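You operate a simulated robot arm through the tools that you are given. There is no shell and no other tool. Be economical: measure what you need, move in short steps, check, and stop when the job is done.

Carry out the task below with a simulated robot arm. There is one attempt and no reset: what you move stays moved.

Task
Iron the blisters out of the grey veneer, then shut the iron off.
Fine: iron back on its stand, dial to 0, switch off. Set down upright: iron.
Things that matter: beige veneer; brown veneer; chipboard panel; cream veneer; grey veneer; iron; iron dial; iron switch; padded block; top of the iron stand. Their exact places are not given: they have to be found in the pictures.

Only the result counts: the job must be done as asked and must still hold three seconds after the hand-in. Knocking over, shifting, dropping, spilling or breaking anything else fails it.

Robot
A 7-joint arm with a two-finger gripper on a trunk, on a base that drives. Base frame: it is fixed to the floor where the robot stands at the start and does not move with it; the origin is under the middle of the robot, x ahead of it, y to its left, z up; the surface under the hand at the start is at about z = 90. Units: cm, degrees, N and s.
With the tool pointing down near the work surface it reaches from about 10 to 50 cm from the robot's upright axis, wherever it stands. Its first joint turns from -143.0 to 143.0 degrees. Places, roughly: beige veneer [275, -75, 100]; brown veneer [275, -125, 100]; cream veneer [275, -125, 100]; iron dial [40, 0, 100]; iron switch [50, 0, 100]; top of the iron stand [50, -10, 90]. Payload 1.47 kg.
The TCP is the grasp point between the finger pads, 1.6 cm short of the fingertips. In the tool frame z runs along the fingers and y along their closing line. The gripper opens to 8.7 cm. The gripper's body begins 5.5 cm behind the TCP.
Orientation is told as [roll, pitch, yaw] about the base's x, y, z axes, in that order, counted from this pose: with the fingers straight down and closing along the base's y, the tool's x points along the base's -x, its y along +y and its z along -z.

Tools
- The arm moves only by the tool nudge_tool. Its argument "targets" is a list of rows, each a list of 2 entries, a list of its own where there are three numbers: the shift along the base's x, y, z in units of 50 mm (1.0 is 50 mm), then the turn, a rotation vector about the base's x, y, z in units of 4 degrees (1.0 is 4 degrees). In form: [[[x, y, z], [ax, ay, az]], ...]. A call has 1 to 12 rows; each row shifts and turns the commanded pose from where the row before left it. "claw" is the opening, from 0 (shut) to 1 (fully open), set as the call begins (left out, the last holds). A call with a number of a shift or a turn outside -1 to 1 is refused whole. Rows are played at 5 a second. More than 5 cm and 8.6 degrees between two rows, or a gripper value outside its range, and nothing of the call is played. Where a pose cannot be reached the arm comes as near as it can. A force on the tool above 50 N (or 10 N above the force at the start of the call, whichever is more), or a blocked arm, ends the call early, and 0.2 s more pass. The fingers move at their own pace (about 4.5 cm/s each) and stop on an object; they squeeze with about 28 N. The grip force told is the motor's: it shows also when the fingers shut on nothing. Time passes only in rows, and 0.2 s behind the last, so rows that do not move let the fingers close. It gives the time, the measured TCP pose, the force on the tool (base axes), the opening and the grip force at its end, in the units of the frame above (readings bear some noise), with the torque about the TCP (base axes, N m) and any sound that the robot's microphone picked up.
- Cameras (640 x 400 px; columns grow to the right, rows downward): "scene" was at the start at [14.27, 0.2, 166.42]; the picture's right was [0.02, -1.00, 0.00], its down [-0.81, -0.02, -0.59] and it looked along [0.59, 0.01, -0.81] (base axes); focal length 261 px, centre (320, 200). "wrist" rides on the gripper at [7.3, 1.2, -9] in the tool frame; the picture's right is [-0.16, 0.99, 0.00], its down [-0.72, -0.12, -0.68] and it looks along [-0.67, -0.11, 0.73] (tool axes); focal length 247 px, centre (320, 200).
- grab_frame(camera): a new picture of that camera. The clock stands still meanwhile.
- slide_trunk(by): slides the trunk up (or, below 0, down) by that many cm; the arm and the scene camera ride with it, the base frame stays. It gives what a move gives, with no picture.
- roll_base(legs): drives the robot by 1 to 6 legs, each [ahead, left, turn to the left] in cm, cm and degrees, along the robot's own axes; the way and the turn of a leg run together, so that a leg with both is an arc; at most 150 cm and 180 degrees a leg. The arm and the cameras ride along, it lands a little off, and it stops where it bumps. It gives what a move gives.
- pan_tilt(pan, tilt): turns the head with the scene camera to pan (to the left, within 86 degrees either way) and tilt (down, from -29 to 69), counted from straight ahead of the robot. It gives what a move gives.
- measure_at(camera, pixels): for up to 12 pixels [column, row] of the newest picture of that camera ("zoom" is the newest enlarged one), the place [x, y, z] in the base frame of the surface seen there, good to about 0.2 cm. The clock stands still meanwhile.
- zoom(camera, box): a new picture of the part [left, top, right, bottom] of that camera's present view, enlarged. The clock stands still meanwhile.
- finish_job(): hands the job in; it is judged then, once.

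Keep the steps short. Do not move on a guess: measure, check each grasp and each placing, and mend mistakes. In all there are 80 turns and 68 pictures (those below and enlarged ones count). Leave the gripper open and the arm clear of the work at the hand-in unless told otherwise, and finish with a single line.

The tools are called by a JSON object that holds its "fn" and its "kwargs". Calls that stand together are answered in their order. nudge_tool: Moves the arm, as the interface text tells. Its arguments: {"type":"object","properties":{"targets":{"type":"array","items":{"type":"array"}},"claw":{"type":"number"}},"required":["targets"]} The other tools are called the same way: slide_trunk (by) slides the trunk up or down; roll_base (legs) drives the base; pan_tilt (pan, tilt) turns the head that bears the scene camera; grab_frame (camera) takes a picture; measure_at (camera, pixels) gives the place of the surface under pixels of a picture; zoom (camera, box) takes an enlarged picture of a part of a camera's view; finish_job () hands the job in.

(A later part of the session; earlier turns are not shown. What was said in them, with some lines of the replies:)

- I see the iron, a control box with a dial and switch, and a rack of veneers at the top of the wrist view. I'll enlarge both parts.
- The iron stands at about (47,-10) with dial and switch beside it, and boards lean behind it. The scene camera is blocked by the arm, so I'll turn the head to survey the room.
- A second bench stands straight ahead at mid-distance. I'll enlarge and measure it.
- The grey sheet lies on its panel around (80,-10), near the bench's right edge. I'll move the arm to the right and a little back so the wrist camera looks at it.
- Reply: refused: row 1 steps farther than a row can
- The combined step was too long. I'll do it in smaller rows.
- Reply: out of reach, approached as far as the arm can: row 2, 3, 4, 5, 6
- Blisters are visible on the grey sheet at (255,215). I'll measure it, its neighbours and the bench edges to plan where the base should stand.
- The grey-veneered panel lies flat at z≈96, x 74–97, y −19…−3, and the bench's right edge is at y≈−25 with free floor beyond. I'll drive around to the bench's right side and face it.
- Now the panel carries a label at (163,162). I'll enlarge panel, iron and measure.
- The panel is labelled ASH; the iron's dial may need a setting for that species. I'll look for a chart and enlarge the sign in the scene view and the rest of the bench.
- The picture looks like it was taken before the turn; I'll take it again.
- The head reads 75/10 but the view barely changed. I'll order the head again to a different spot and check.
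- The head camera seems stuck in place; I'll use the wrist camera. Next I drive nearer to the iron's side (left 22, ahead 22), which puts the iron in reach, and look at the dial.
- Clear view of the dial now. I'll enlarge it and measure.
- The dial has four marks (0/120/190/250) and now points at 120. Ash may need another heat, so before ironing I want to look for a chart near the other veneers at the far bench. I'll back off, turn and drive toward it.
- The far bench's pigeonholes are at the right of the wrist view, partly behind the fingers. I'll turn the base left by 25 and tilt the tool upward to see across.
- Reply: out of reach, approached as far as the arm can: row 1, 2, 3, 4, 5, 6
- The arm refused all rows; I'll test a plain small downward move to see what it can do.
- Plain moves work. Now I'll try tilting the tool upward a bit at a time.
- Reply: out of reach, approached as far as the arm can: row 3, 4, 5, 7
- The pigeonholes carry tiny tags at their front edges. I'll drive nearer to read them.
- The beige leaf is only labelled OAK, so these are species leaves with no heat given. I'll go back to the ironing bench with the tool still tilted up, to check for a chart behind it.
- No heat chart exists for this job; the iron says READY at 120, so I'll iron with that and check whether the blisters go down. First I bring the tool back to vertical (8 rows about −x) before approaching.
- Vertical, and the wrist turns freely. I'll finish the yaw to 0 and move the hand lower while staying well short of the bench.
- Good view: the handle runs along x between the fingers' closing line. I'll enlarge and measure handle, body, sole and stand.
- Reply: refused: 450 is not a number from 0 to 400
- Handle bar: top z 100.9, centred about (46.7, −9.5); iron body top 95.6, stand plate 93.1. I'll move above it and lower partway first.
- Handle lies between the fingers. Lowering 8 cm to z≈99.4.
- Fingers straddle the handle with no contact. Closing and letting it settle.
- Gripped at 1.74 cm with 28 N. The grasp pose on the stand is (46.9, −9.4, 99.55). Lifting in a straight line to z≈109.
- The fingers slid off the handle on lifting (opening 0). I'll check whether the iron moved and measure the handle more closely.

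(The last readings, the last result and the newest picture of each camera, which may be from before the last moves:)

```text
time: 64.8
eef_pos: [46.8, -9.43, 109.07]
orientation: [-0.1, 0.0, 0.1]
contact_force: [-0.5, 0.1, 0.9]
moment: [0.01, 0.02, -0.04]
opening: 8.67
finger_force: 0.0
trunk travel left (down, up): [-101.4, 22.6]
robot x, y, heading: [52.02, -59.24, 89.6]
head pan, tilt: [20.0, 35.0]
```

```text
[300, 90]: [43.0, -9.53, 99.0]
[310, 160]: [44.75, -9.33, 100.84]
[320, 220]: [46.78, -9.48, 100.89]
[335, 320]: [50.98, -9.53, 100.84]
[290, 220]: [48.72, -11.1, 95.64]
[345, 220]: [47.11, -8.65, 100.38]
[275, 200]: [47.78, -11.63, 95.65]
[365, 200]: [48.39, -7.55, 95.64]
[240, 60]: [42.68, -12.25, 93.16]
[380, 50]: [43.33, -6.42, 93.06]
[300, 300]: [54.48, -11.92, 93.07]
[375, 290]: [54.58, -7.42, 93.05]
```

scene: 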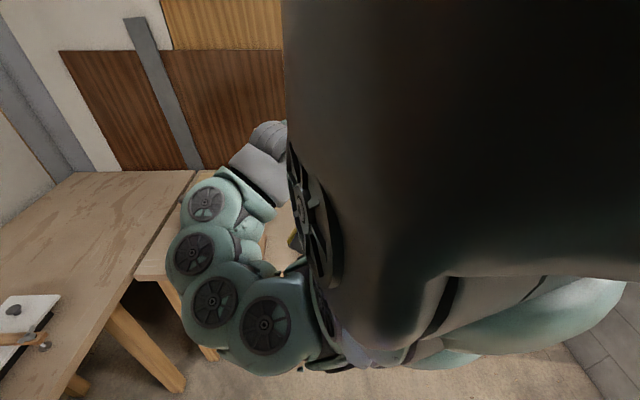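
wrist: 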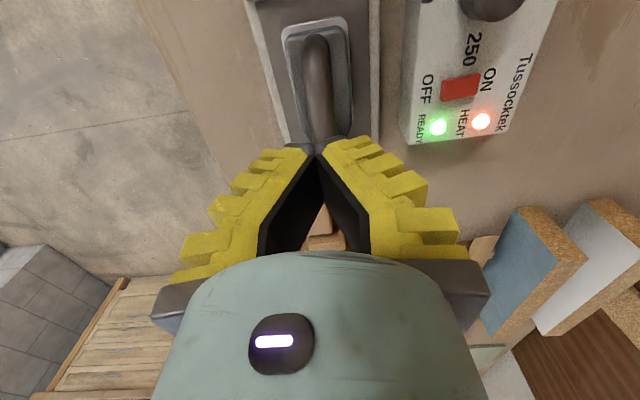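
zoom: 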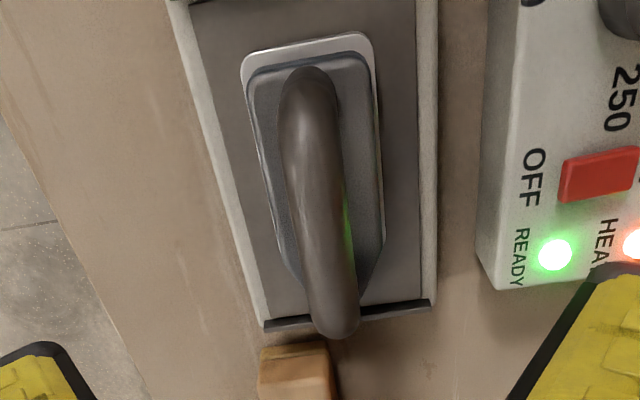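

The iron didn't move; bar diameter is about 1.9 with centre z≈99.95. I'll grip deeper (TCP z≈98.3, tips 1 cm above the body) and lift slowly, watching the force.

{"fn": "nudge_tool", "kwargs": {"targets": [[[0, 0, -0.8], [0, 0, 0]], [[0, 0, -0.8], [0, 0, 0]], [[0, 0, -0.4], [0, 0, 0]], [[0, 0, -0.16], [0, 0, 0]]]}}

{"fn": "nudge_tool", "kwargs": {"claw": 0, "targets": [[[0, 0, 0], [0, 0, 0]], [[0, 0, 0], [0, 0, 0]], [[0, 0, 0], [0, 0, 0]], [[0, 0, 0], [0, 0, 0]], [[0, 0, 0], [0, 0, 0]], [[0, 0, 0], [0, 0, 0]], [[0, 0, 0], [0, 0, 0]], [[0, 0, 0], [0, 0, 0]]]}}

{"fn": "nudge_tool", "kwargs": {"targets": [[[0, 0, 0.04], [0, 0, 0]], [[0, 0, 0.04], [0, 0, 0]], [[0, 0, 0.04], [0, 0, 0]], [[0, 0, 0.04], [0, 0, 0]], [[0, 0, 0.04], [0, 0, 0]]]}}

{"fn": "grab_frame", "kwargs": {"camera": "wrist"}}

```text
time: 65.8
eef_pos: [46.82, -9.37, 98.28]
orientation: [0.0, -0.1, 0.4]
contact_force: [-0.4, -0.1, -0.2]
moment: [0.04, 0.03, 0.01]
opening: 8.7
finger_force: 0.0
trunk travel left (down, up): [-101.4, 22.6]
robot x, y, heading: [52.34, -59.53, 89.5]
head pan, tilt: [20.0, 35.0]
```

```text
time: 67.6
eef_pos: [46.9, -9.53, 98.22]
orientation: [-0.2, -0.1, 0.0]
contact_force: [0.5, 0.1, 0.6]
moment: [-0.02, 0.07, -0.01]
opening: 0.59
finger_force: 28.6
trunk travel left (down, up): [-101.4, 22.6]
robot x, y, heading: [51.95, -59.57, 89.6]
head pan, tilt: [20.0, 35.0]
```

```text
time: 68.8
eef_pos: [46.89, -9.57, 99.11]
orientation: [-0.2, 0.0, 0.1]
contact_force: [0.0, -0.5, -6.9]
moment: [0.03, 0.11, 0.01]
opening: 0.6
finger_force: 27.7
trunk travel left (down, up): [-101.4, 22.6]
robot x, y, heading: [51.82, -59.38, 90.0]
head pan, tilt: [20.0, 35.0]
```

```text
26 pictures are left
```

wrist: 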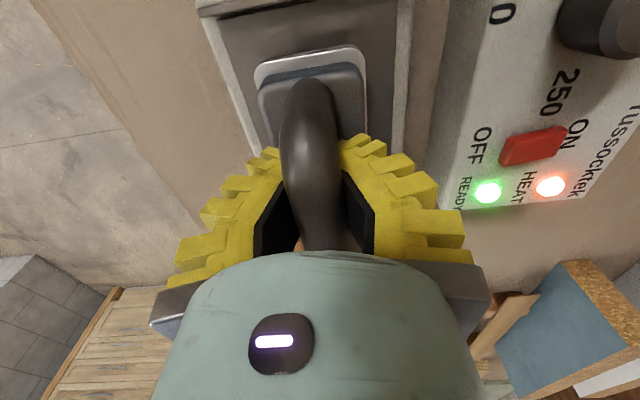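

Now the fingers cradle the bar from below (opening 0.6) and the iron hangs with ~7 N. The two tries tell me the pads centre on the bar at TCP z≈99.1. I'll set it down, open, re-centre and regrip for a firm hold.

{"fn": "nudge_tool", "kwargs": {"targets": [[[0, 0, -0.06], [0, 0, 0]], [[0, 0, -0.06], [0, 0, 0]], [[0, 0, -0.07], [0, 0, 0]]]}}

{"fn": "nudge_tool", "kwargs": {"claw": 1, "targets": [[[0, 0, 0], [0, 0, 0]], [[0, 0, 0], [0, 0, 0]], [[0, 0, 0], [0, 0, 0]], [[0, 0, 0], [0, 0, 0]], [[0, 0, 0.17], [0, 0, 0]], [[0, 0, 0], [0, 0, 0]]]}}

{"fn": "grab_frame", "kwargs": {"camera": "wrist"}}

{"fn": "measure_at", "kwargs": {"camera": "wrist", "pixels": [[305, 90], [310, 130], [320, 180], [325, 220], [280, 80], [350, 70], [265, 70], [372, 150]]}}

```text
time: 69.6
eef_pos: [46.98, -9.36, 98.31]
orientation: [-0.2, -0.1, 0.1]
contact_force: [0.2, 0.1, -7.3]
moment: [0.0, 0.1, -0.02]
opening: 0.61
finger_force: 28.1
trunk travel left (down, up): [-101.4, 22.6]
robot x, y, heading: [52.09, -59.24, 89.8]
head pan, tilt: [20.0, 35.0]
```

```text
time: 71.0
eef_pos: [46.95, -9.4, 99.09]
orientation: [-0.2, -0.1, 0.1]
contact_force: [-1.2, -0.3, -0.6]
moment: [0.0, 0.04, -0.01]
opening: 8.71
finger_force: 0.0
trunk travel left (down, up): [-101.4, 22.6]
robot x, y, heading: [51.85, -59.23, 89.7]
head pan, tilt: [20.0, 35.0]
```

```text
25 pictures are left
```

wrist: 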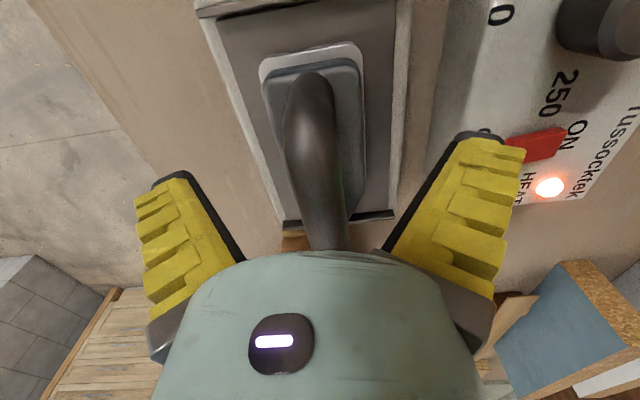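

```text
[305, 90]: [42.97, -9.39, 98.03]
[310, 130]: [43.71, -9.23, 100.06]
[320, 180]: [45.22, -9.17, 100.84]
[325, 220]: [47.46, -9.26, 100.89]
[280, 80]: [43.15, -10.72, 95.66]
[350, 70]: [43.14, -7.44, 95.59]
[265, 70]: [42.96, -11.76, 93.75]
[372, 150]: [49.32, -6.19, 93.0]
```

Iron sits flat in its place; TCP at 99.1. Closing and lifting slowly by 1 cm.

{"fn": "nudge_tool", "kwargs": {"claw": 0, "targets": [[[0, 0, 0], [0, 0, 0]], [[0, 0, 0], [0, 0, 0]], [[0, 0, 0], [0, 0, 0]], [[0, 0, 0], [0, 0, 0]], [[0, 0, 0], [0, 0, 0]], [[0, 0, 0], [0, 0, 0]], [[0, 0, 0], [0, 0, 0]], [[0, 0, 0], [0, 0, 0]]]}}

{"fn": "nudge_tool", "kwargs": {"targets": [[[0, 0, 0.04], [0, 0, 0]], [[0, 0, 0.04], [0, 0, 0]], [[0, 0, 0.04], [0, 0, 0]], [[0, 0, 0.04], [0, 0, 0]], [[0, 0, 0.04], [0, 0, 0]]]}}

```text
time: 72.8
eef_pos: [46.89, -9.45, 99.1]
orientation: [-0.2, -0.1, 0.1]
contact_force: [-0.8, -0.1, -7.4]
moment: [-0.01, 0.04, 0.01]
opening: 0.61
finger_force: 28.2
trunk travel left (down, up): [-101.4, 22.6]
robot x, y, heading: [52.06, -59.13, 89.9]
head pan, tilt: [20.0, 35.0]
```

```text
time: 74.0
eef_pos: [46.92, -9.57, 100.16]
orientation: [-0.2, 0.0, 0.1]
contact_force: [-0.1, 0.1, -7.2]
moment: [0.0, 0.07, -0.05]
opening: 0.61
finger_force: 28.0
trunk travel left (down, up): [-101.4, 22.6]
robot x, y, heading: [51.92, -59.41, 89.3]
head pan, tilt: [20.0, 35.0]
```

Closing seats the bar in the finger grooves (0.61) and the iron is carried, 7.2 N, with sole on stand corresponding to TCP z≈98.25. I'll lift to z≈110 and verify.

{"fn": "nudge_tool", "kwargs": {"targets": [[[0, 0, 0.2], [0, 0, 0]], [[0, 0, 0.3], [0, 0, 0]], [[0, 0, 0.4], [0, 0, 0]], [[0, 0, 0.5], [0, 0, 0]], [[0, 0, 0.5], [0, 0, 0]]]}}

{"fn": "grab_frame", "kwargs": {"camera": "wrist"}}

```text
time: 75.2
eef_pos: [46.85, -9.54, 109.73]
orientation: [-0.1, 0.0, 0.2]
contact_force: [0.0, -0.1, -6.1]
moment: [-0.03, 0.11, 0.0]
opening: 0.58
finger_force: 27.9
trunk travel left (down, up): [-101.4, 22.6]
robot x, y, heading: [51.73, -59.43, 89.4]
head pan, tilt: [20.0, 35.0]
```

```text
24 pictures are left
```

wrist: 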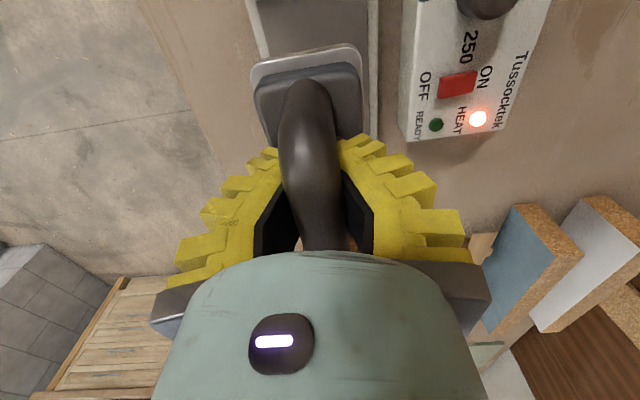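

The iron is held level. READY went dark (thermostat), HEAT is on. I'll drive 34 cm to the right so the panel is in reach.

{"fn": "roll_base", "kwargs": {"legs": [[0, -34, 0]]}}

{"fn": "grab_frame", "kwargs": {"camera": "wrist"}}

{"fn": "grab_frame", "kwargs": {"camera": "scene"}}

```text
time: 77.4
eef_pos: [80.69, -9.78, 109.81]
orientation: [-0.2, 0.0, 0.2]
contact_force: [-0.7, 0.2, -6.8]
moment: [-0.02, 0.06, -0.02]
opening: 0.62
finger_force: 27.5
trunk travel left (down, up): [-101.4, 22.6]
robot x, y, heading: [85.95, -59.55, 89.6]
head pan, tilt: [20.0, 35.0]
```

```text
23 pictures are left
```

wrist: 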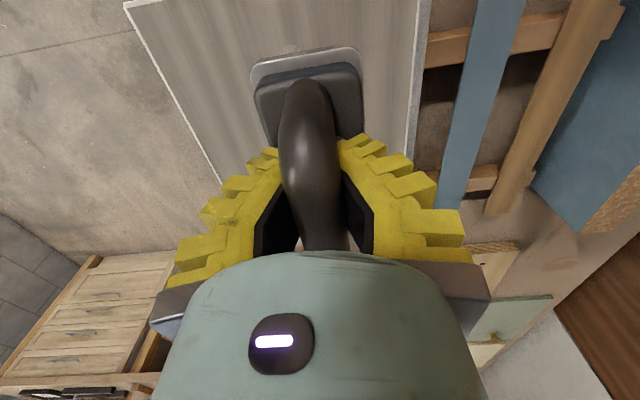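

```text
22 pictures are left
```

scene: 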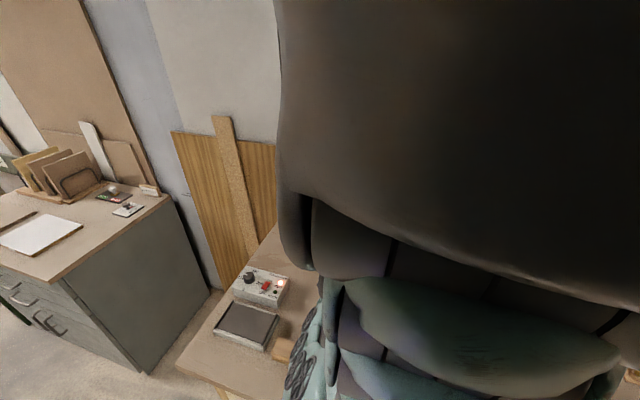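

The scene view shows the control box at (262,285); I'll check its lamps before touching down.

{"fn": "zoom", "kwargs": {"camera": "scene", "box": [220, 255, 300, 305]}}

```text
8.00 times, centred on (260, 280) of scene
```

zoom: 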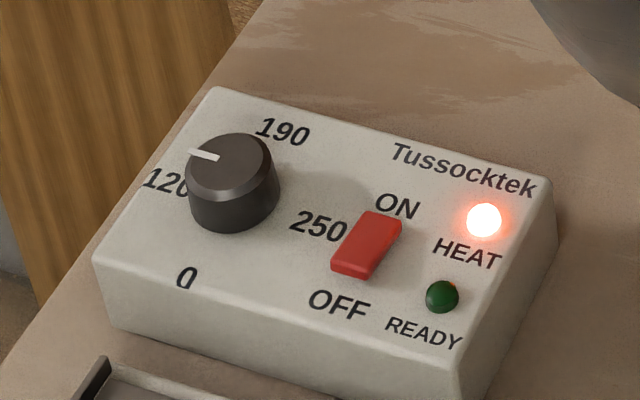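

HEAT on, READY dark — likely a cordless iron that cools off its stand, so I'll work promptly. Moving over the first blisters (80,−12) and lowering to contact.

{"fn": "nudge_tool", "kwargs": {"targets": [[[-0.2, -0.44, -0.4], [0, 0, 0]], [[0, 0, -0.7], [0, 0, 0]], [[0, 0, -0.4], [0, 0, 0]], [[0, 0, -0.12], [0, 0, 0]], [[0, 0, -0.08], [0, 0, 0]], [[0, 0, -0.06], [0, 0, 0]]]}}

```text
time: 78.8
eef_pos: [79.33, -11.9, 100.91]
orientation: [-0.1, 0.1, 0.8]
contact_force: [-1.3, -2.0, -0.1]
moment: [0.05, -0.14, -0.06]
opening: 0.62
finger_force: 27.6
trunk travel left (down, up): [-101.4, 22.6]
robot x, y, heading: [85.79, -59.48, 89.6]
head pan, tilt: [20.0, 35.0]
```

Touching at z≈100.9 (weight now on the panel). Press 2 mm more and slide slowly along +x.

{"fn": "nudge_tool", "kwargs": {"targets": [[[0, 0, -0.04], [0, 0, 0]], [[0.1, 0, 0], [0, 0, 0]], [[0.1, 0, 0], [0, 0, 0]], [[0.1, 0, 0], [0, 0, 0]], [[0.1, 0, 0], [0, 0, 0]], [[0.2, 0, 0], [0, 0, 0]], [[0.2, 0, 0], [0, 0, 0]], [[0.2, 0, 0], [0, 0, 0]], [[0.2, 0, 0], [0, 0, 0]], [[0.2, 0, 0], [0, 0, 0]], [[0.2, 0, 0], [0, 0, 0]], [[0.2, 0, 0], [0, 0, 0]]]}}

```text
time: 81.4
eef_pos: [88.44, -11.74, 100.63]
orientation: [-0.2, 0.0, 1.1]
contact_force: [-2.1, -0.4, -1.6]
moment: [-0.03, -0.02, 0.05]
opening: 0.6
finger_force: 27.9
trunk travel left (down, up): [-101.4, 22.6]
robot x, y, heading: [85.84, -59.78, 89.6]
head pan, tilt: [20.0, 35.0]
```

Gliding fine with light load. Press 3 mm more, go on to x≈92.5, and come back.

{"fn": "nudge_tool", "kwargs": {"targets": [[[0.1, 0, -0.06], [0, 0, 0]], [[0.2, 0, 0], [0, 0, 0]], [[0.2, 0, 0], [0, 0, 0]], [[0.2, 0, 0], [0, 0, 0]], [[0.1, 0, 0], [0, 0, 0]], [[-0.1, 0, 0], [0, 0, 0]], [[-0.2, 0, 0], [0, 0, 0]], [[-0.2, 0, 0], [0, 0, 0]], [[-0.3, 0, 0], [0, 0, 0]], [[-0.3, 0, 0], [0, 0, 0]], [[-0.3, 0, 0], [0, 0, 0]], [[-0.3, 0, 0], [0, 0, 0]]]}}

{"fn": "grab_frame", "kwargs": {"camera": "wrist"}}

```text
time: 84.0
eef_pos: [84.02, -11.89, 100.4]
orientation: [-0.2, 0.0, 0.2]
contact_force: [-1.1, 0.0, -3.2]
moment: [0.0, 0.12, 0.0]
opening: 0.6
finger_force: 27.5
trunk travel left (down, up): [-101.4, 22.6]
robot x, y, heading: [85.81, -59.48, 89.5]
head pan, tilt: [20.0, 35.0]
```

```text
20 pictures are left
```

wrist: 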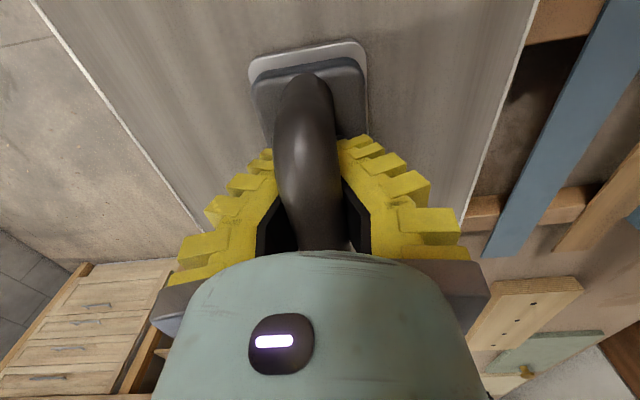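

Surface behind the iron looks smooth. I'll lift and shift to +x to inspect the ironed strip.

{"fn": "nudge_tool", "kwargs": {"targets": [[[0, 0, 0.2], [0, 0, 0]], [[0, 0, 0.6], [0, 0, 0]], [[0.3, 0, 0.8], [0, 0, 0]], [[0.6, 0, 0.6], [0, 0, 0]], [[0.7, 0, 0], [0, 0, 0]], [[0.7, 0, 0], [0, 0, 0]]]}}

{"fn": "zoom", "kwargs": {"camera": "wrist", "box": [120, 0, 500, 240]}}

```text
time: 85.4
eef_pos: [95.32, -11.76, 111.34]
orientation: [-0.3, 0.1, 1.1]
contact_force: [-0.7, 0.1, -6.9]
moment: [-0.01, 0.02, 0.04]
opening: 0.58
finger_force: 27.9
trunk travel left (down, up): [-101.4, 22.6]
robot x, y, heading: [85.89, -59.65, 89.6]
head pan, tilt: [20.0, 35.0]
```

```text
1.67 times, centred on (310, 120) of wrist
```

zoom: 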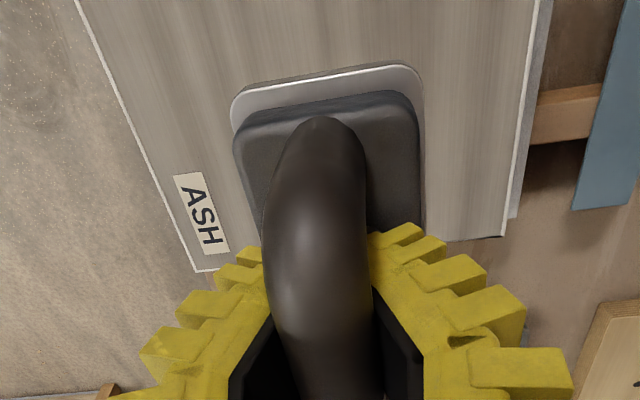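

The strip is still mostly hidden. I'll raise more and shift the base 14 cm to the right for a full look.

{"fn": "nudge_tool", "kwargs": {"targets": [[[0, 0, 0.7], [0, 0, 0]], [[0, 0, 0.7], [0, 0, 0]]]}}

{"fn": "roll_base", "kwargs": {"legs": [[0, -14, 0]]}}

{"fn": "zoom", "kwargs": {"camera": "wrist", "box": [160, 0, 480, 200]}}

```text
time: 86.0
eef_pos: [95.71, -11.92, 118.38]
orientation: [-0.2, 0.0, 0.1]
contact_force: [0.4, -0.6, -6.7]
moment: [0.01, 0.04, 0.01]
opening: 0.59
finger_force: 28.2
trunk travel left (down, up): [-101.4, 22.6]
robot x, y, heading: [86.31, -58.89, 89.9]
head pan, tilt: [20.0, 35.0]
```

```text
time: 87.3
eef_pos: [109.43, -11.82, 118.37]
orientation: [-0.3, 0.0, 0.2]
contact_force: [-0.8, -0.2, -7.6]
moment: [-0.02, 0.07, 0.01]
opening: 0.61
finger_force: 28.0
trunk travel left (down, up): [-101.4, 22.6]
robot x, y, heading: [99.73, -59.81, 89.9]
head pan, tilt: [20.0, 35.0]
```

```text
2.00 times, centred on (320, 100) of wrist
```

zoom: 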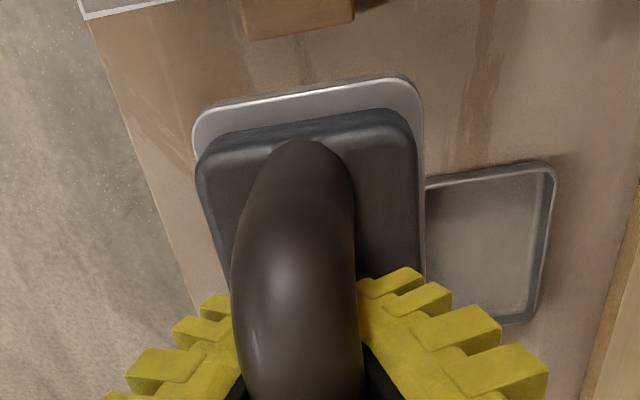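

From here the panel is out of view. When the base stands by the iron stand, the scene camera sees the panel well, so I'll drive back there (left 48) and look.

{"fn": "roll_base", "kwargs": {"legs": [[0, 50, 0]]}}

{"fn": "zoom", "kwargs": {"camera": "scene", "box": [400, 260, 640, 400]}}

```text
time: 90.3
eef_pos: [59.53, -11.65, 118.41]
orientation: [-0.2, 0.0, 0.3]
contact_force: [-0.5, 0.7, -5.9]
moment: [0.01, 0.07, -0.02]
opening: 0.6
finger_force: 27.9
trunk travel left (down, up): [-101.4, 22.6]
robot x, y, heading: [49.64, -59.64, 90.0]
head pan, tilt: [20.0, 35.0]
```

```text
2.67 times, centred on (520, 330) of scene
```

zoom: 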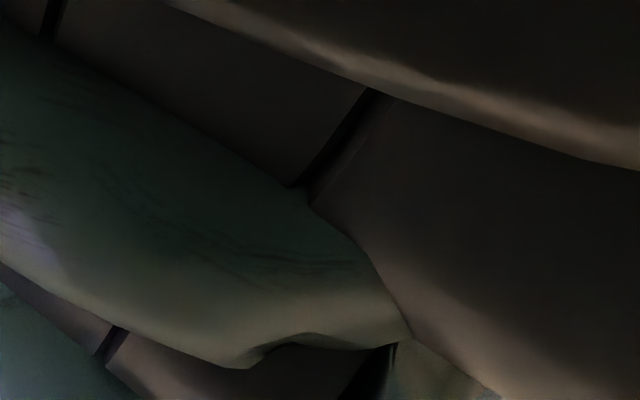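

The arm blocks that view. Backing the base off 26 cm and right 10 should put the panel in the right half of the wrist view, clear of the gripper.

{"fn": "roll_base", "kwargs": {"legs": [[-26, 0, 0], [0, -11, 0]]}}

{"fn": "zoom", "kwargs": {"camera": "wrist", "box": [400, 40, 640, 240]}}

```text
time: 92.9
eef_pos: [70.15, -37.66, 118.32]
orientation: [-0.2, 0.0, 0.3]
contact_force: [0.1, -0.3, -6.3]
moment: [0.01, 0.05, 0.02]
opening: 0.61
finger_force: 27.7
trunk travel left (down, up): [-101.4, 22.6]
robot x, y, heading: [60.48, -85.47, 90.1]
head pan, tilt: [20.0, 35.0]
```

```text
2.00 times, centred on (520, 140) of wrist
```

zoom: 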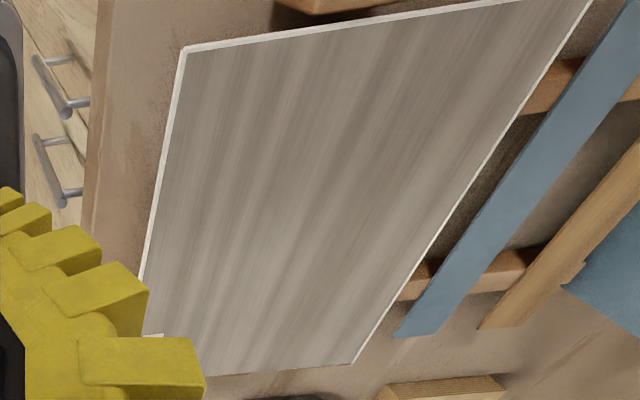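

All five blisters are gone and no scorch shows. I'll check that the panel didn't shift.

{"fn": "measure_at", "kwargs": {"camera": "zoom", "pixels": [[188, 52], [582, 5], [350, 358], [330, 150], [290, 250]]}}

{"fn": "roll_base", "kwargs": {"legs": [[0, 11, 0], [26, 3, 0]]}}

```text
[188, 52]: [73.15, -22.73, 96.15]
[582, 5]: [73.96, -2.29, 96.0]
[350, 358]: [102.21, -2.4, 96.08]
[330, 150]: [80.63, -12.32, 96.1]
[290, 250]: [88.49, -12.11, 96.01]
```

```text
time: 95.6
eef_pos: [56.03, -11.64, 118.32]
orientation: [-0.3, 0.1, 0.4]
contact_force: [-0.1, -0.3, -7.5]
moment: [-0.02, 0.07, -0.02]
opening: 0.6
finger_force: 27.7
trunk travel left (down, up): [-101.4, 22.6]
robot x, y, heading: [46.68, -59.75, 89.9]
head pan, tilt: [20.0, 35.0]
```

Panel unmoved. Now move above the stand: dx −9.1, dy +2.1, then down to z≈103.

{"fn": "nudge_tool", "kwargs": {"targets": [[[-0.6, 0.2, 0], [0, 0, 0]], [[-0.6, 0.22, 0], [0, 0, 0]], [[-0.62, 0, 0], [0, 0, 0]], [[0, 0, -0.8], [0, 0, 0]], [[0, 0, -0.8], [0, 0, 0]], [[0, 0, -0.8], [0, 0, 0]], [[0, 0, -0.5], [0, 0, 0]], [[0, 0, 0], [0, 0, 0]]]}}

{"fn": "grab_frame", "kwargs": {"camera": "wrist"}}

```text
time: 97.4
eef_pos: [46.69, -9.65, 103.9]
orientation: [-0.2, 0.0, 1.0]
contact_force: [-0.4, 0.1, -6.9]
moment: [0.01, 0.05, -0.01]
opening: 0.59
finger_force: 28.1
trunk travel left (down, up): [-101.4, 22.6]
robot x, y, heading: [46.66, -59.3, 90.1]
head pan, tilt: [20.0, 35.0]
```

```text
15 pictures are left
```

wrist: 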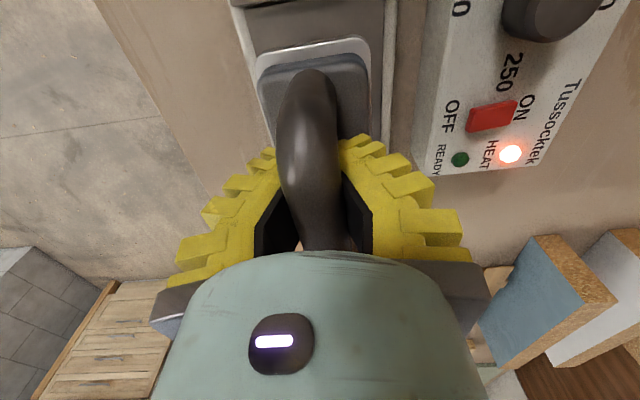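

The iron sits in the hand as before and over the stand. Lowering to contact, gently.

{"fn": "nudge_tool", "kwargs": {"targets": [[[0.02, 0.02, -0.4], [0, 0, 0]], [[0, 0, -0.4], [0, 0, 0]], [[0, 0, -0.16], [0, 0, 0]], [[0, 0, -0.08], [0, 0, 0]], [[0, 0, -0.04], [0, 0, 0]], [[0, 0, -0.04], [0, 0, 0]]]}}

```text
time: 98.8
eef_pos: [47.19, -9.78, 98.16]
orientation: [-0.2, 0.1, 0.5]
contact_force: [0.1, 1.4, -6.7]
moment: [0.01, 0.04, -0.01]
opening: 0.61
finger_force: 27.9
trunk travel left (down, up): [-101.4, 22.6]
robot x, y, heading: [46.38, -59.41, 89.7]
head pan, tilt: [20.0, 35.0]
```

Still carrying the weight at 98.16; lowering in 1.5 mm steps until it lands.

{"fn": "nudge_tool", "kwargs": {"targets": [[[0, 0, -0.03], [0, 0, 0]], [[0, 0, -0.03], [0, 0, 0]], [[0, 0, -0.03], [0, 0, 0]], [[0, 0, 0], [0, 0, 0]]]}}

```text
time: 99.8
eef_pos: [47.18, -9.33, 97.9]
orientation: [-0.1, 0.0, 0.6]
contact_force: [0.4, 1.2, -5.1]
moment: [-0.1, 0.1, -0.02]
opening: 0.57
finger_force: 28.2
trunk travel left (down, up): [-101.4, 22.6]
robot x, y, heading: [46.73, -59.69, 89.7]
head pan, tilt: [20.0, 35.0]
```

{"fn": "nudge_tool", "kwargs": {"targets": [[[0, 0, -0.03], [0, 0, 0]], [[0, 0, -0.03], [0, 0, 0]], [[0, 0, -0.03], [0, 0, 0]], [[0, 0, 0], [0, 0, 0]]]}}

{"fn": "grab_frame", "kwargs": {"camera": "wrist"}}

```text
time: 100.8
eef_pos: [47.06, -9.47, 97.39]
orientation: [-0.2, 0.0, 0.6]
contact_force: [-0.4, 1.4, -0.7]
moment: [-0.03, 0.04, 0.04]
opening: 0.63
finger_force: 28.5
trunk travel left (down, up): [-101.4, 22.6]
robot x, y, heading: [46.47, -59.23, 90.0]
head pan, tilt: [20.0, 35.0]
```

```text
14 pictures are left
```

wrist: 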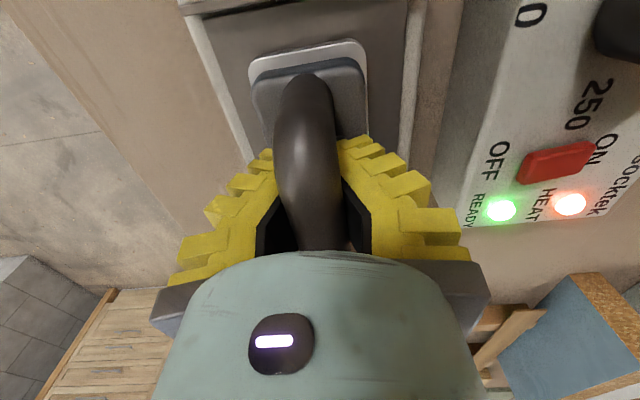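

Landed: weight is off the hand and the READY lamp is lit again, so the stand senses the iron. Opening the fingers, then rising straight up.

{"fn": "nudge_tool", "kwargs": {"claw": 1, "targets": [[[0, 0, 0], [0, 0, 0]], [[0, 0, 0], [0, 0, 0]], [[0, 0, 0], [0, 0, 0]], [[0, 0, 0], [0, 0, 0]], [[0, 0, 0], [0, 0, 0]], [[0, 0, 0.4], [0, 0, 0]], [[0, 0, 0.8], [0, 0, 0]], [[0, 0, 0.9], [0, 0, 0]], [[0, 0, 0.9], [0, 0, 0]]]}}

{"fn": "grab_frame", "kwargs": {"camera": "wrist"}}

{"fn": "measure_at", "kwargs": {"camera": "wrist", "pixels": [[325, 100], [330, 130], [318, 50], [300, 60], [340, 60], [465, 85], [430, 100], [510, 20], [480, 20], [540, 60]]}}

```text
time: 102.8
eef_pos: [47.1, -9.58, 112.53]
orientation: [-0.2, 0.0, 0.5]
contact_force: [0.1, -0.2, 0.2]
moment: [-0.01, -0.02, 0.01]
opening: 8.69
finger_force: 0.1
trunk travel left (down, up): [-101.4, 22.6]
robot x, y, heading: [46.48, -59.87, 89.8]
head pan, tilt: [20.0, 35.0]
```

```text
13 pictures are left
```

wrist: 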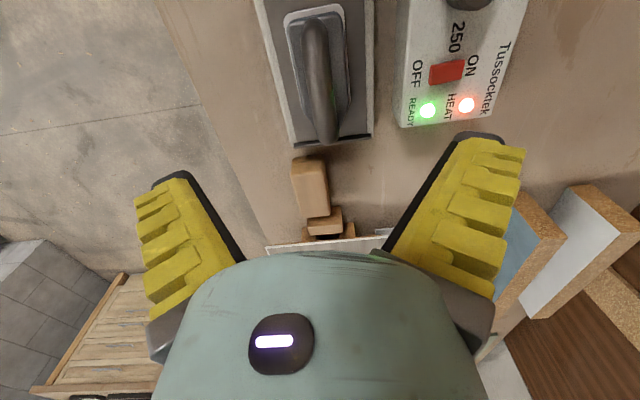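

```text
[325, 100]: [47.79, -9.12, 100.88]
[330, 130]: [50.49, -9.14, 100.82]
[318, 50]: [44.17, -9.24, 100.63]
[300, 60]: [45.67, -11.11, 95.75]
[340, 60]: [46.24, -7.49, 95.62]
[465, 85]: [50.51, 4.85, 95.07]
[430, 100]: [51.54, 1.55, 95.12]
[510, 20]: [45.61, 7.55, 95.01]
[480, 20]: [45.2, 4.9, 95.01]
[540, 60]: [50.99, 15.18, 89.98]
```

Iron is back and seated. The dial at (41.6, 3) is too far from here, so I'll go round to the bench's near side, as at the start.

{"fn": "roll_base", "kwargs": {"legs": [[-30, 0, 0], [0, 0, -90], [-46, 0, 0], [0, 91, 0]]}}

{"fn": "grab_frame", "kwargs": {"camera": "wrist"}}

```text
time: 115.4
eef_pos: [48.61, 2.3, 112.41]
orientation: [-0.2, 0.0, -88.3]
contact_force: [0.3, 0.5, 0.0]
moment: [0.0, 0.02, -0.02]
opening: 8.7
finger_force: 0.0
trunk travel left (down, up): [-101.4, 22.6]
robot x, y, heading: [-1.13, 2.01, 0.8]
head pan, tilt: [20.0, 35.0]
```

```text
12 pictures are left
```

wrist: 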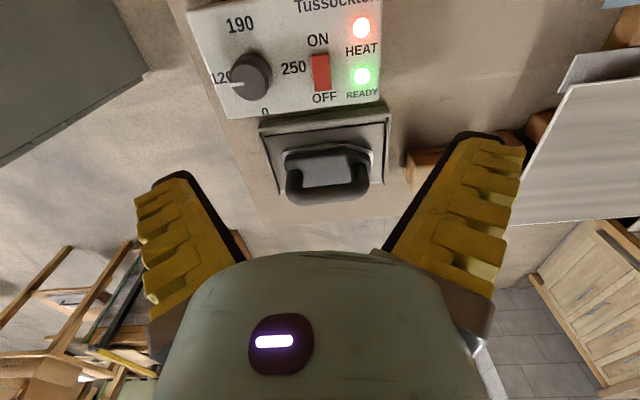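

Good view of the dial from this side. Enlarge and measure knob and switch.

{"fn": "zoom", "kwargs": {"camera": "wrist", "box": [190, 0, 390, 125]}}

{"fn": "measure_at", "kwargs": {"camera": "zoom", "pixels": [[205, 225], [145, 260], [255, 225], [200, 170], [190, 300], [110, 245], [235, 350], [165, 75], [330, 215], [420, 185], [415, 275], [420, 230]]}}

```text
3.20 times, centred on (290, 62) of wrist
```

zoom: 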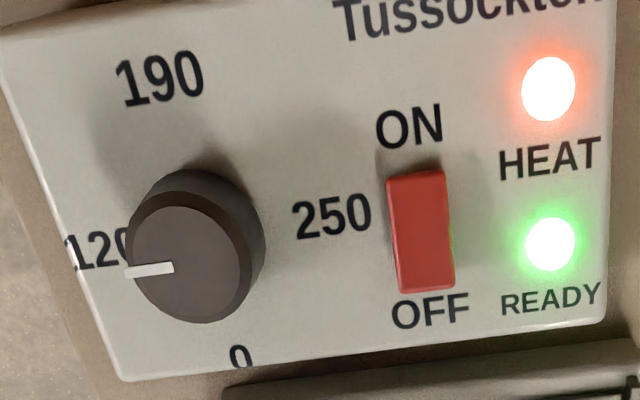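

```text
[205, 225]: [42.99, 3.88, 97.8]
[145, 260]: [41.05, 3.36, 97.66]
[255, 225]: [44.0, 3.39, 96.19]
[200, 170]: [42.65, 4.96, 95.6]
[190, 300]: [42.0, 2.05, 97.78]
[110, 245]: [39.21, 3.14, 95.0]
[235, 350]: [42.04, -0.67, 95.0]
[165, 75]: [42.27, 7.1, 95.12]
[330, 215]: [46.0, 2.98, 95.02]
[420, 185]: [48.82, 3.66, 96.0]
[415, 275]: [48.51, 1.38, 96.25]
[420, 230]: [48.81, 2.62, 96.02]
```

{"fn": "measure_at", "kwargs": {"camera": "zoom", "pixels": [[132, 272], [142, 271], [155, 269], [170, 267], [235, 255], [190, 200], [188, 318], [135, 240]]}}

```text
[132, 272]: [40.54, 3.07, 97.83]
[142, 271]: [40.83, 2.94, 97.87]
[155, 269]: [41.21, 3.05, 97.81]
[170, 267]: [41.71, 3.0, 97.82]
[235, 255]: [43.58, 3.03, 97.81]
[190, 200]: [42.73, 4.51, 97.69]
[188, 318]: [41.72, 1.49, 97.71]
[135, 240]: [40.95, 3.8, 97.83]
```

Knob centre ≈(42.1, 3.0), radius 1.55, top 97.85, pointer exactly at 120 (−x); 0 is at −y, so a +90° turn about z is needed. I'll set a 5.5 cm opening, go above the knob and check.

{"fn": "nudge_tool", "kwargs": {"claw": 0.63, "targets": [[[-0.65, 0.07, 0], [0, 0, 0]], [[-0.65, 0.07, 0], [0, 0, 0]], [[0, 0, -0.8], [0, 0, 0]], [[0, 0, -0.8], [0, 0, 0]], [[0, 0, -0.4], [0, 0, 0]], [[0, 0, 0], [0, 0, 0]]]}}

```text
time: 116.8
eef_pos: [42.15, 3.14, 102.55]
orientation: [-0.1, 0.0, -87.7]
contact_force: [0.0, 0.9, 0.1]
moment: [0.0, -0.02, 0.01]
opening: 6.01
finger_force: 3.3
trunk travel left (down, up): [-101.4, 22.6]
robot x, y, heading: [-1.23, 1.89, 1.4]
head pan, tilt: [20.0, 35.0]
```

Centred over the knob. Lowering to z≈97.2 and closing.

{"fn": "nudge_tool", "kwargs": {"targets": [[[0, -0.02, -0.6], [0, 0, 0]], [[0, 0, -0.3], [0, 0, 0]], [[0, 0, -0.16], [0, 0, 0]], [[0, 0, 0], [0, 0, 0]]]}}

{"fn": "nudge_tool", "kwargs": {"claw": 0, "targets": [[[0, 0, 0], [0, 0, 0]], [[0, 0, 0], [0, 0, 0]], [[0, 0, 0], [0, 0, 0]], [[0, 0, 0], [0, 0, 0]], [[0, 0, 0], [0, 0, 0]]]}}

```text
time: 117.8
eef_pos: [42.14, 3.05, 97.09]
orientation: [-0.2, 0.0, -87.8]
contact_force: [0.2, -0.4, 0.5]
moment: [-0.01, 0.01, -0.02]
opening: 5.99
finger_force: 3.3
trunk travel left (down, up): [-101.4, 22.6]
robot x, y, heading: [-1.49, 1.69, 1.0]
head pan, tilt: [20.0, 35.0]
```

```text
time: 119.0
eef_pos: [42.12, 3.07, 97.19]
orientation: [-0.2, 0.1, -88.2]
contact_force: [-2.0, 3.7, 10.0]
moment: [-0.07, 0.0, 0.01]
opening: 3.18
finger_force: 30.2
trunk travel left (down, up): [-101.4, 22.6]
robot x, y, heading: [-0.84, 1.88, 1.3]
head pan, tilt: [20.0, 35.0]
```

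Gripping the knob at 3.18 cm. First 48° of the turn.

{"fn": "nudge_tool", "kwargs": {"targets": [[[0, 0, 0], [0, 0, 1]], [[0, 0, 0], [0, 0, 1]], [[0, 0, 0], [0, 0, 1]], [[0, 0, 0], [0, 0, 1]], [[0, 0, 0], [0, 0, 1]], [[0, 0, 0], [0, 0, 1]], [[0, 0, 0], [0, 0, 1]], [[0, 0, 0], [0, 0, 1]], [[0, 0, 0], [0, 0, 1]], [[0, 0, 0], [0, 0, 1]], [[0, 0, 0], [0, 0, 1]], [[0, 0, 0], [0, 0, 1]]]}}

```text
time: 121.6
eef_pos: [42.19, 2.94, 97.01]
orientation: [-0.1, 0.1, -40.3]
contact_force: [-8.5, 8.3, 18.8]
moment: [0.06, 0.09, 0.0]
opening: 3.16
finger_force: 30.0
trunk travel left (down, up): [-101.4, 22.6]
robot x, y, heading: [-1.49, 1.85, 1.3]
head pan, tilt: [20.0, 35.0]
```

Turning smoothly; some downward load (19 N), so I raise a hair and turn the remaining 42°.

{"fn": "nudge_tool", "kwargs": {"targets": [[[0, 0, 0.02], [0, 0, 1]], [[0, 0, 0.01], [0, 0, 1]], [[0, 0, 0], [0, 0, 1]], [[0, 0, 0], [0, 0, 1]], [[0, 0, 0], [0, 0, 1]], [[0, 0, 0], [0, 0, 1]], [[0, 0, 0], [0, 0, 1]], [[0, 0, 0], [0, 0, 1]], [[0, 0, 0], [0, 0, 1]], [[0, 0, 0], [0, 0, 1]], [[0, 0, 0], [0, 0, 0.5]]]}}

```text
time: 124.0
eef_pos: [42.19, 2.98, 97.37]
orientation: [0.0, 0.0, 1.7]
contact_force: [0.1, 7.7, -0.6]
moment: [0.0, -0.07, 0.0]
opening: 2.72
finger_force: 30.0
trunk travel left (down, up): [-101.4, 22.6]
robot x, y, heading: [-1.28, 1.5, 0.9]
head pan, tilt: [20.0, 35.0]
```

Yaw reached 1.7. Releasing, rising and stepping back to read the dial.

{"fn": "nudge_tool", "kwargs": {"claw": 0.6, "targets": [[[0, 0, 0], [0, 0, 0]], [[0, 0, 0], [0, 0, 0]], [[0, 0, 0], [0, 0, 0]], [[0, 0, 0.5], [0, 0, 0]], [[0, 0, 0.8], [0, 0, 0]], [[-0.4, 0, 0.8], [0, 0, 0]], [[-0.7, 0, 0.5], [0, 0, 0]], [[-0.7, 0, 0], [0, 0, 0]]]}}

{"fn": "grab_frame", "kwargs": {"camera": "wrist"}}

```text
time: 126.0
eef_pos: [38.52, 2.99, 111.88]
orientation: [-0.1, -6.5, 0.9]
contact_force: [-0.3, 0.0, -0.6]
moment: [-0.01, -0.04, -0.03]
opening: 5.72
finger_force: 3.6
trunk travel left (down, up): [-101.4, 22.6]
robot x, y, heading: [-1.61, 2.09, 1.2]
head pan, tilt: [20.0, 35.0]
stopped in row 8: the arm was blocked; the commanded pose is now the measured one
```

```text
10 pictures are left
```

wrist: 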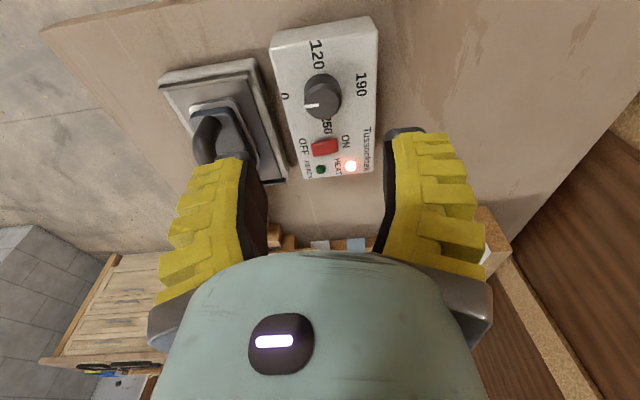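

READY went out, and the pointer faces the 0. I'll enlarge and measure its exact direction.

{"fn": "zoom", "kwargs": {"camera": "wrist", "box": [270, 30, 390, 180]}}

{"fn": "measure_at", "kwargs": {"camera": "wrist", "pixels": [[306, 105], [310, 105], [315, 104], [318, 104], [284, 97], [325, 146], [312, 148], [338, 143], [322, 95]]}}

```text
2.67 times, centred on (330, 105) of wrist
```

zoom: 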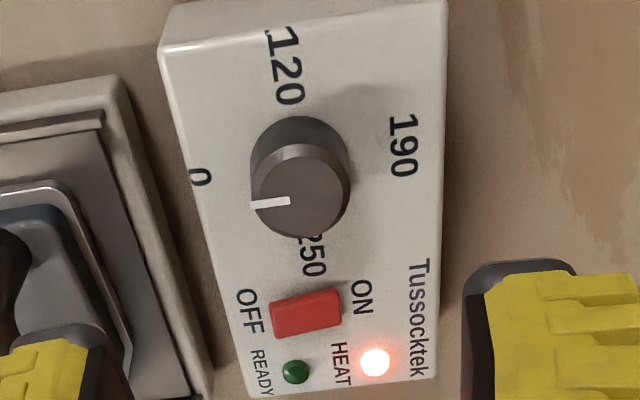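

```text
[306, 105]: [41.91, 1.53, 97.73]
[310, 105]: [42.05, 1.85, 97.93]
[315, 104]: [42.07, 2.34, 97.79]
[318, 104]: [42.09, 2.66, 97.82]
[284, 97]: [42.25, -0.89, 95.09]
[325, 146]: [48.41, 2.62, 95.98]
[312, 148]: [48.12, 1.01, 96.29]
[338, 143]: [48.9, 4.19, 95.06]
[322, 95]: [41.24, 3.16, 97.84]
```

The pointer is parallel to the 0 direction within ~2°: dial at 0. Now the switch: rocker centre (48.6, 2.65), OFF end at y≈1.3, raised to 96.3. I'll close the fingers, straighten the tool and go above the OFF end.

{"fn": "nudge_tool", "kwargs": {"claw": 0, "targets": [[[0.6, -0.1, 0], [0, 0.8, 0]], [[0.7, -0.14, 0], [0, 0.8, 0]], [[0.7, -0.14, 0], [0, 0, 0]], [[0, 0, -0.7], [0, 0, 0]], [[0, 0, -0.7], [0, 0, 0]], [[0, 0, -0.5], [0, 0, 0]], [[0, 0, 0], [0, 0, 0]]]}}

```text
time: 127.6
eef_pos: [48.03, 1.23, 102.12]
orientation: [0.0, 0.5, 1.0]
contact_force: [0.4, 0.0, -0.5]
moment: [0.01, 0.01, -0.01]
opening: 0.0
finger_force: 27.8
trunk travel left (down, up): [-101.4, 22.6]
robot x, y, heading: [-1.27, 1.66, 1.3]
head pan, tilt: [20.0, 35.0]
```

Fine-adjust (+0.5 x, −0.15 y) and lower to the rocker in small steps.

{"fn": "nudge_tool", "kwargs": {"targets": [[[0.1, -0.03, -0.4], [0, 0, 0]], [[0, 0, -0.36], [0, 0, 0]], [[0, 0, -0.08], [0, 0, 0]], [[0, 0, -0.04], [0, 0, 0]], [[0, 0, -0.04], [0, 0, 0]], [[0, 0, -0.04], [0, 0, 0]]]}}

```text
time: 129.0
eef_pos: [48.61, 0.92, 97.44]
orientation: [0.1, 0.4, 0.9]
contact_force: [-0.7, -0.8, 1.0]
moment: [0.04, -0.04, 0.0]
opening: 0.01
finger_force: 28.3
trunk travel left (down, up): [-101.4, 22.6]
robot x, y, heading: [-1.07, 1.98, 1.1]
head pan, tilt: [20.0, 35.0]
```

Slight touch (1 N). A few more millimetres.

{"fn": "nudge_tool", "kwargs": {"targets": [[[0, 0.02, -0.04], [0, 0, 0]], [[0, 0, -0.04], [0, 0, 0]], [[0, 0, -0.03], [0, 0, 0]], [[0, 0, 0], [0, 0, 0]]]}}

```text
time: 129.7
eef_pos: [48.63, 0.99, 97.26]
orientation: [-0.1, 0.9, 0.7]
contact_force: [-15.0, -3.3, 48.4]
moment: [0.59, -0.15, 0.11]
opening: 0.01
finger_force: 27.6
trunk travel left (down, up): [-101.4, 22.6]
robot x, y, heading: [-1.59, 1.91, 1.3]
head pan, tilt: [20.0, 35.0]
stopped in row 3: the force on the tool passed its limit at 57 N (the readings are from after the stop); the commanded pose is now the measured one
```

It met 50 N; I'll rise and check the lamps and rocker.

{"fn": "nudge_tool", "kwargs": {"targets": [[[0, 0, 0.4], [0, 0, 0]], [[0, 0, 0.8], [0, 0, 0]], [[-0.3, 0, 0.8], [0, 0, 0]], [[-0.6, 0, 0.7], [0, 0, 0]]]}}

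{"fn": "zoom", "kwargs": {"camera": "wrist", "box": [220, 0, 460, 150]}}

```text
time: 130.7
eef_pos: [43.9, 1.0, 110.54]
orientation: [0.0, 0.8, 1.1]
contact_force: [-0.4, 0.6, -0.9]
moment: [0.01, 0.0, -0.01]
opening: 0.01
finger_force: 28.0
trunk travel left (down, up): [-101.4, 22.6]
robot x, y, heading: [-1.38, 2.3, 1.1]
head pan, tilt: [20.0, 35.0]
```

```text
2.67 times, centred on (340, 75) of wrist
```

zoom: 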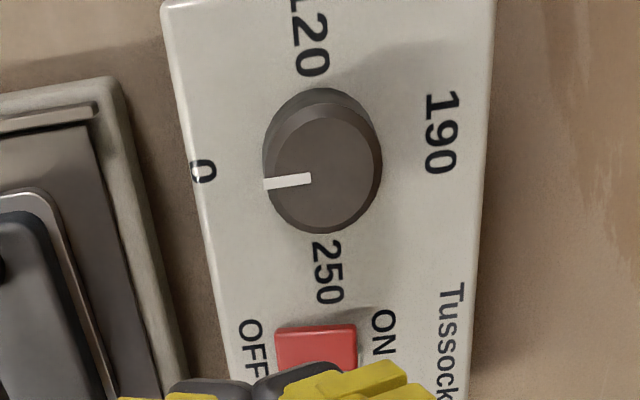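

Dial reads 0 well. The switch is hidden by the fingers; I'll raise and step sideways to see it and the lamps.

{"fn": "nudge_tool", "kwargs": {"claw": 1, "targets": [[[0, 0.6, 0.5], [0, 0, 0]], [[0, 0.7, 0.5], [0, 0, 0]], [[0, 0.7, 0.5], [0, 0, 0]], [[0, 0.5, 0.3], [0, 0, 0]]]}}

{"fn": "grab_frame", "kwargs": {"camera": "wrist"}}

```text
time: 131.7
eef_pos: [43.77, 13.43, 119.5]
orientation: [0.0, 0.9, 1.0]
contact_force: [0.5, -0.4, -0.5]
moment: [-0.01, 0.0, 0.01]
opening: 8.67
finger_force: 0.1
trunk travel left (down, up): [-101.4, 22.6]
robot x, y, heading: [-1.41, 1.78, 1.2]
head pan, tilt: [20.0, 35.0]
```

```text
7 pictures are left
```

wrist: 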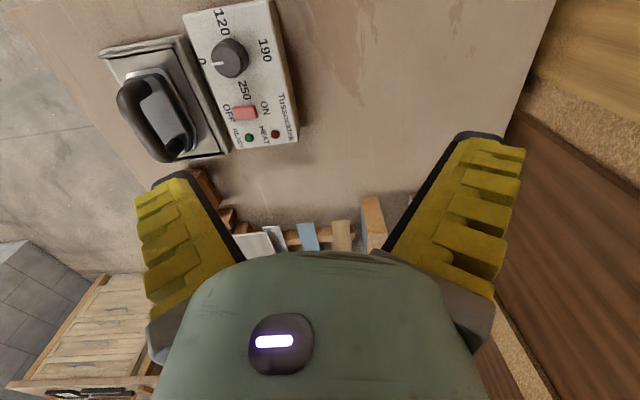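

Both lamps are dark. One enlarged look to confirm rocker, dial, iron and stand, plus the veneer.

{"fn": "zoom", "kwargs": {"camera": "wrist", "box": [90, 0, 310, 170]}}

{"fn": "measure_at", "kwargs": {"camera": "zoom", "pixels": [[355, 150], [375, 148], [395, 150], [185, 130], [160, 100], [410, 268], [445, 268]]}}

```text
2.35 times, centred on (200, 85) of wrist
```

zoom: 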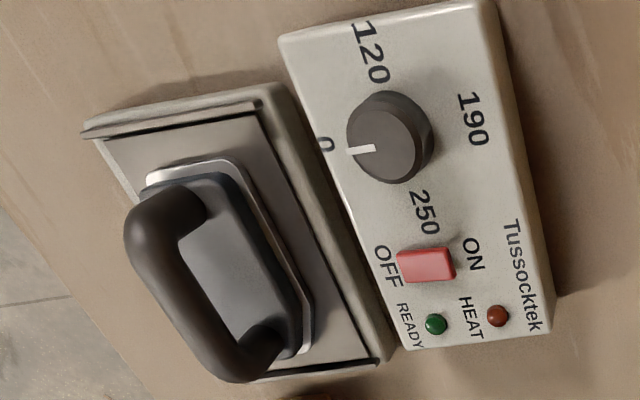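

```text
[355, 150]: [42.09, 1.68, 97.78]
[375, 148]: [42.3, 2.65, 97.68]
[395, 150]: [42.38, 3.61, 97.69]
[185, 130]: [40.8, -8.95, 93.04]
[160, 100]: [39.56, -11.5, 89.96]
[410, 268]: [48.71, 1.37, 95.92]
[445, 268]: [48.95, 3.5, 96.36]
```

The rocker's OFF end is now down (95.9 against 96.4), both lamps are dark and the dial points at 0. The iron is upright on its stand, the veneer was smooth when last seen, and the open gripper is clear. Handing in.

{"fn": "finish_job", "kwargs": {}}

```text
The job is handed in.
```

I ironed the blisters out of the grey veneer with the dial left at 120. The iron is back upright on its stand, with the dial at 0 and the switch off.
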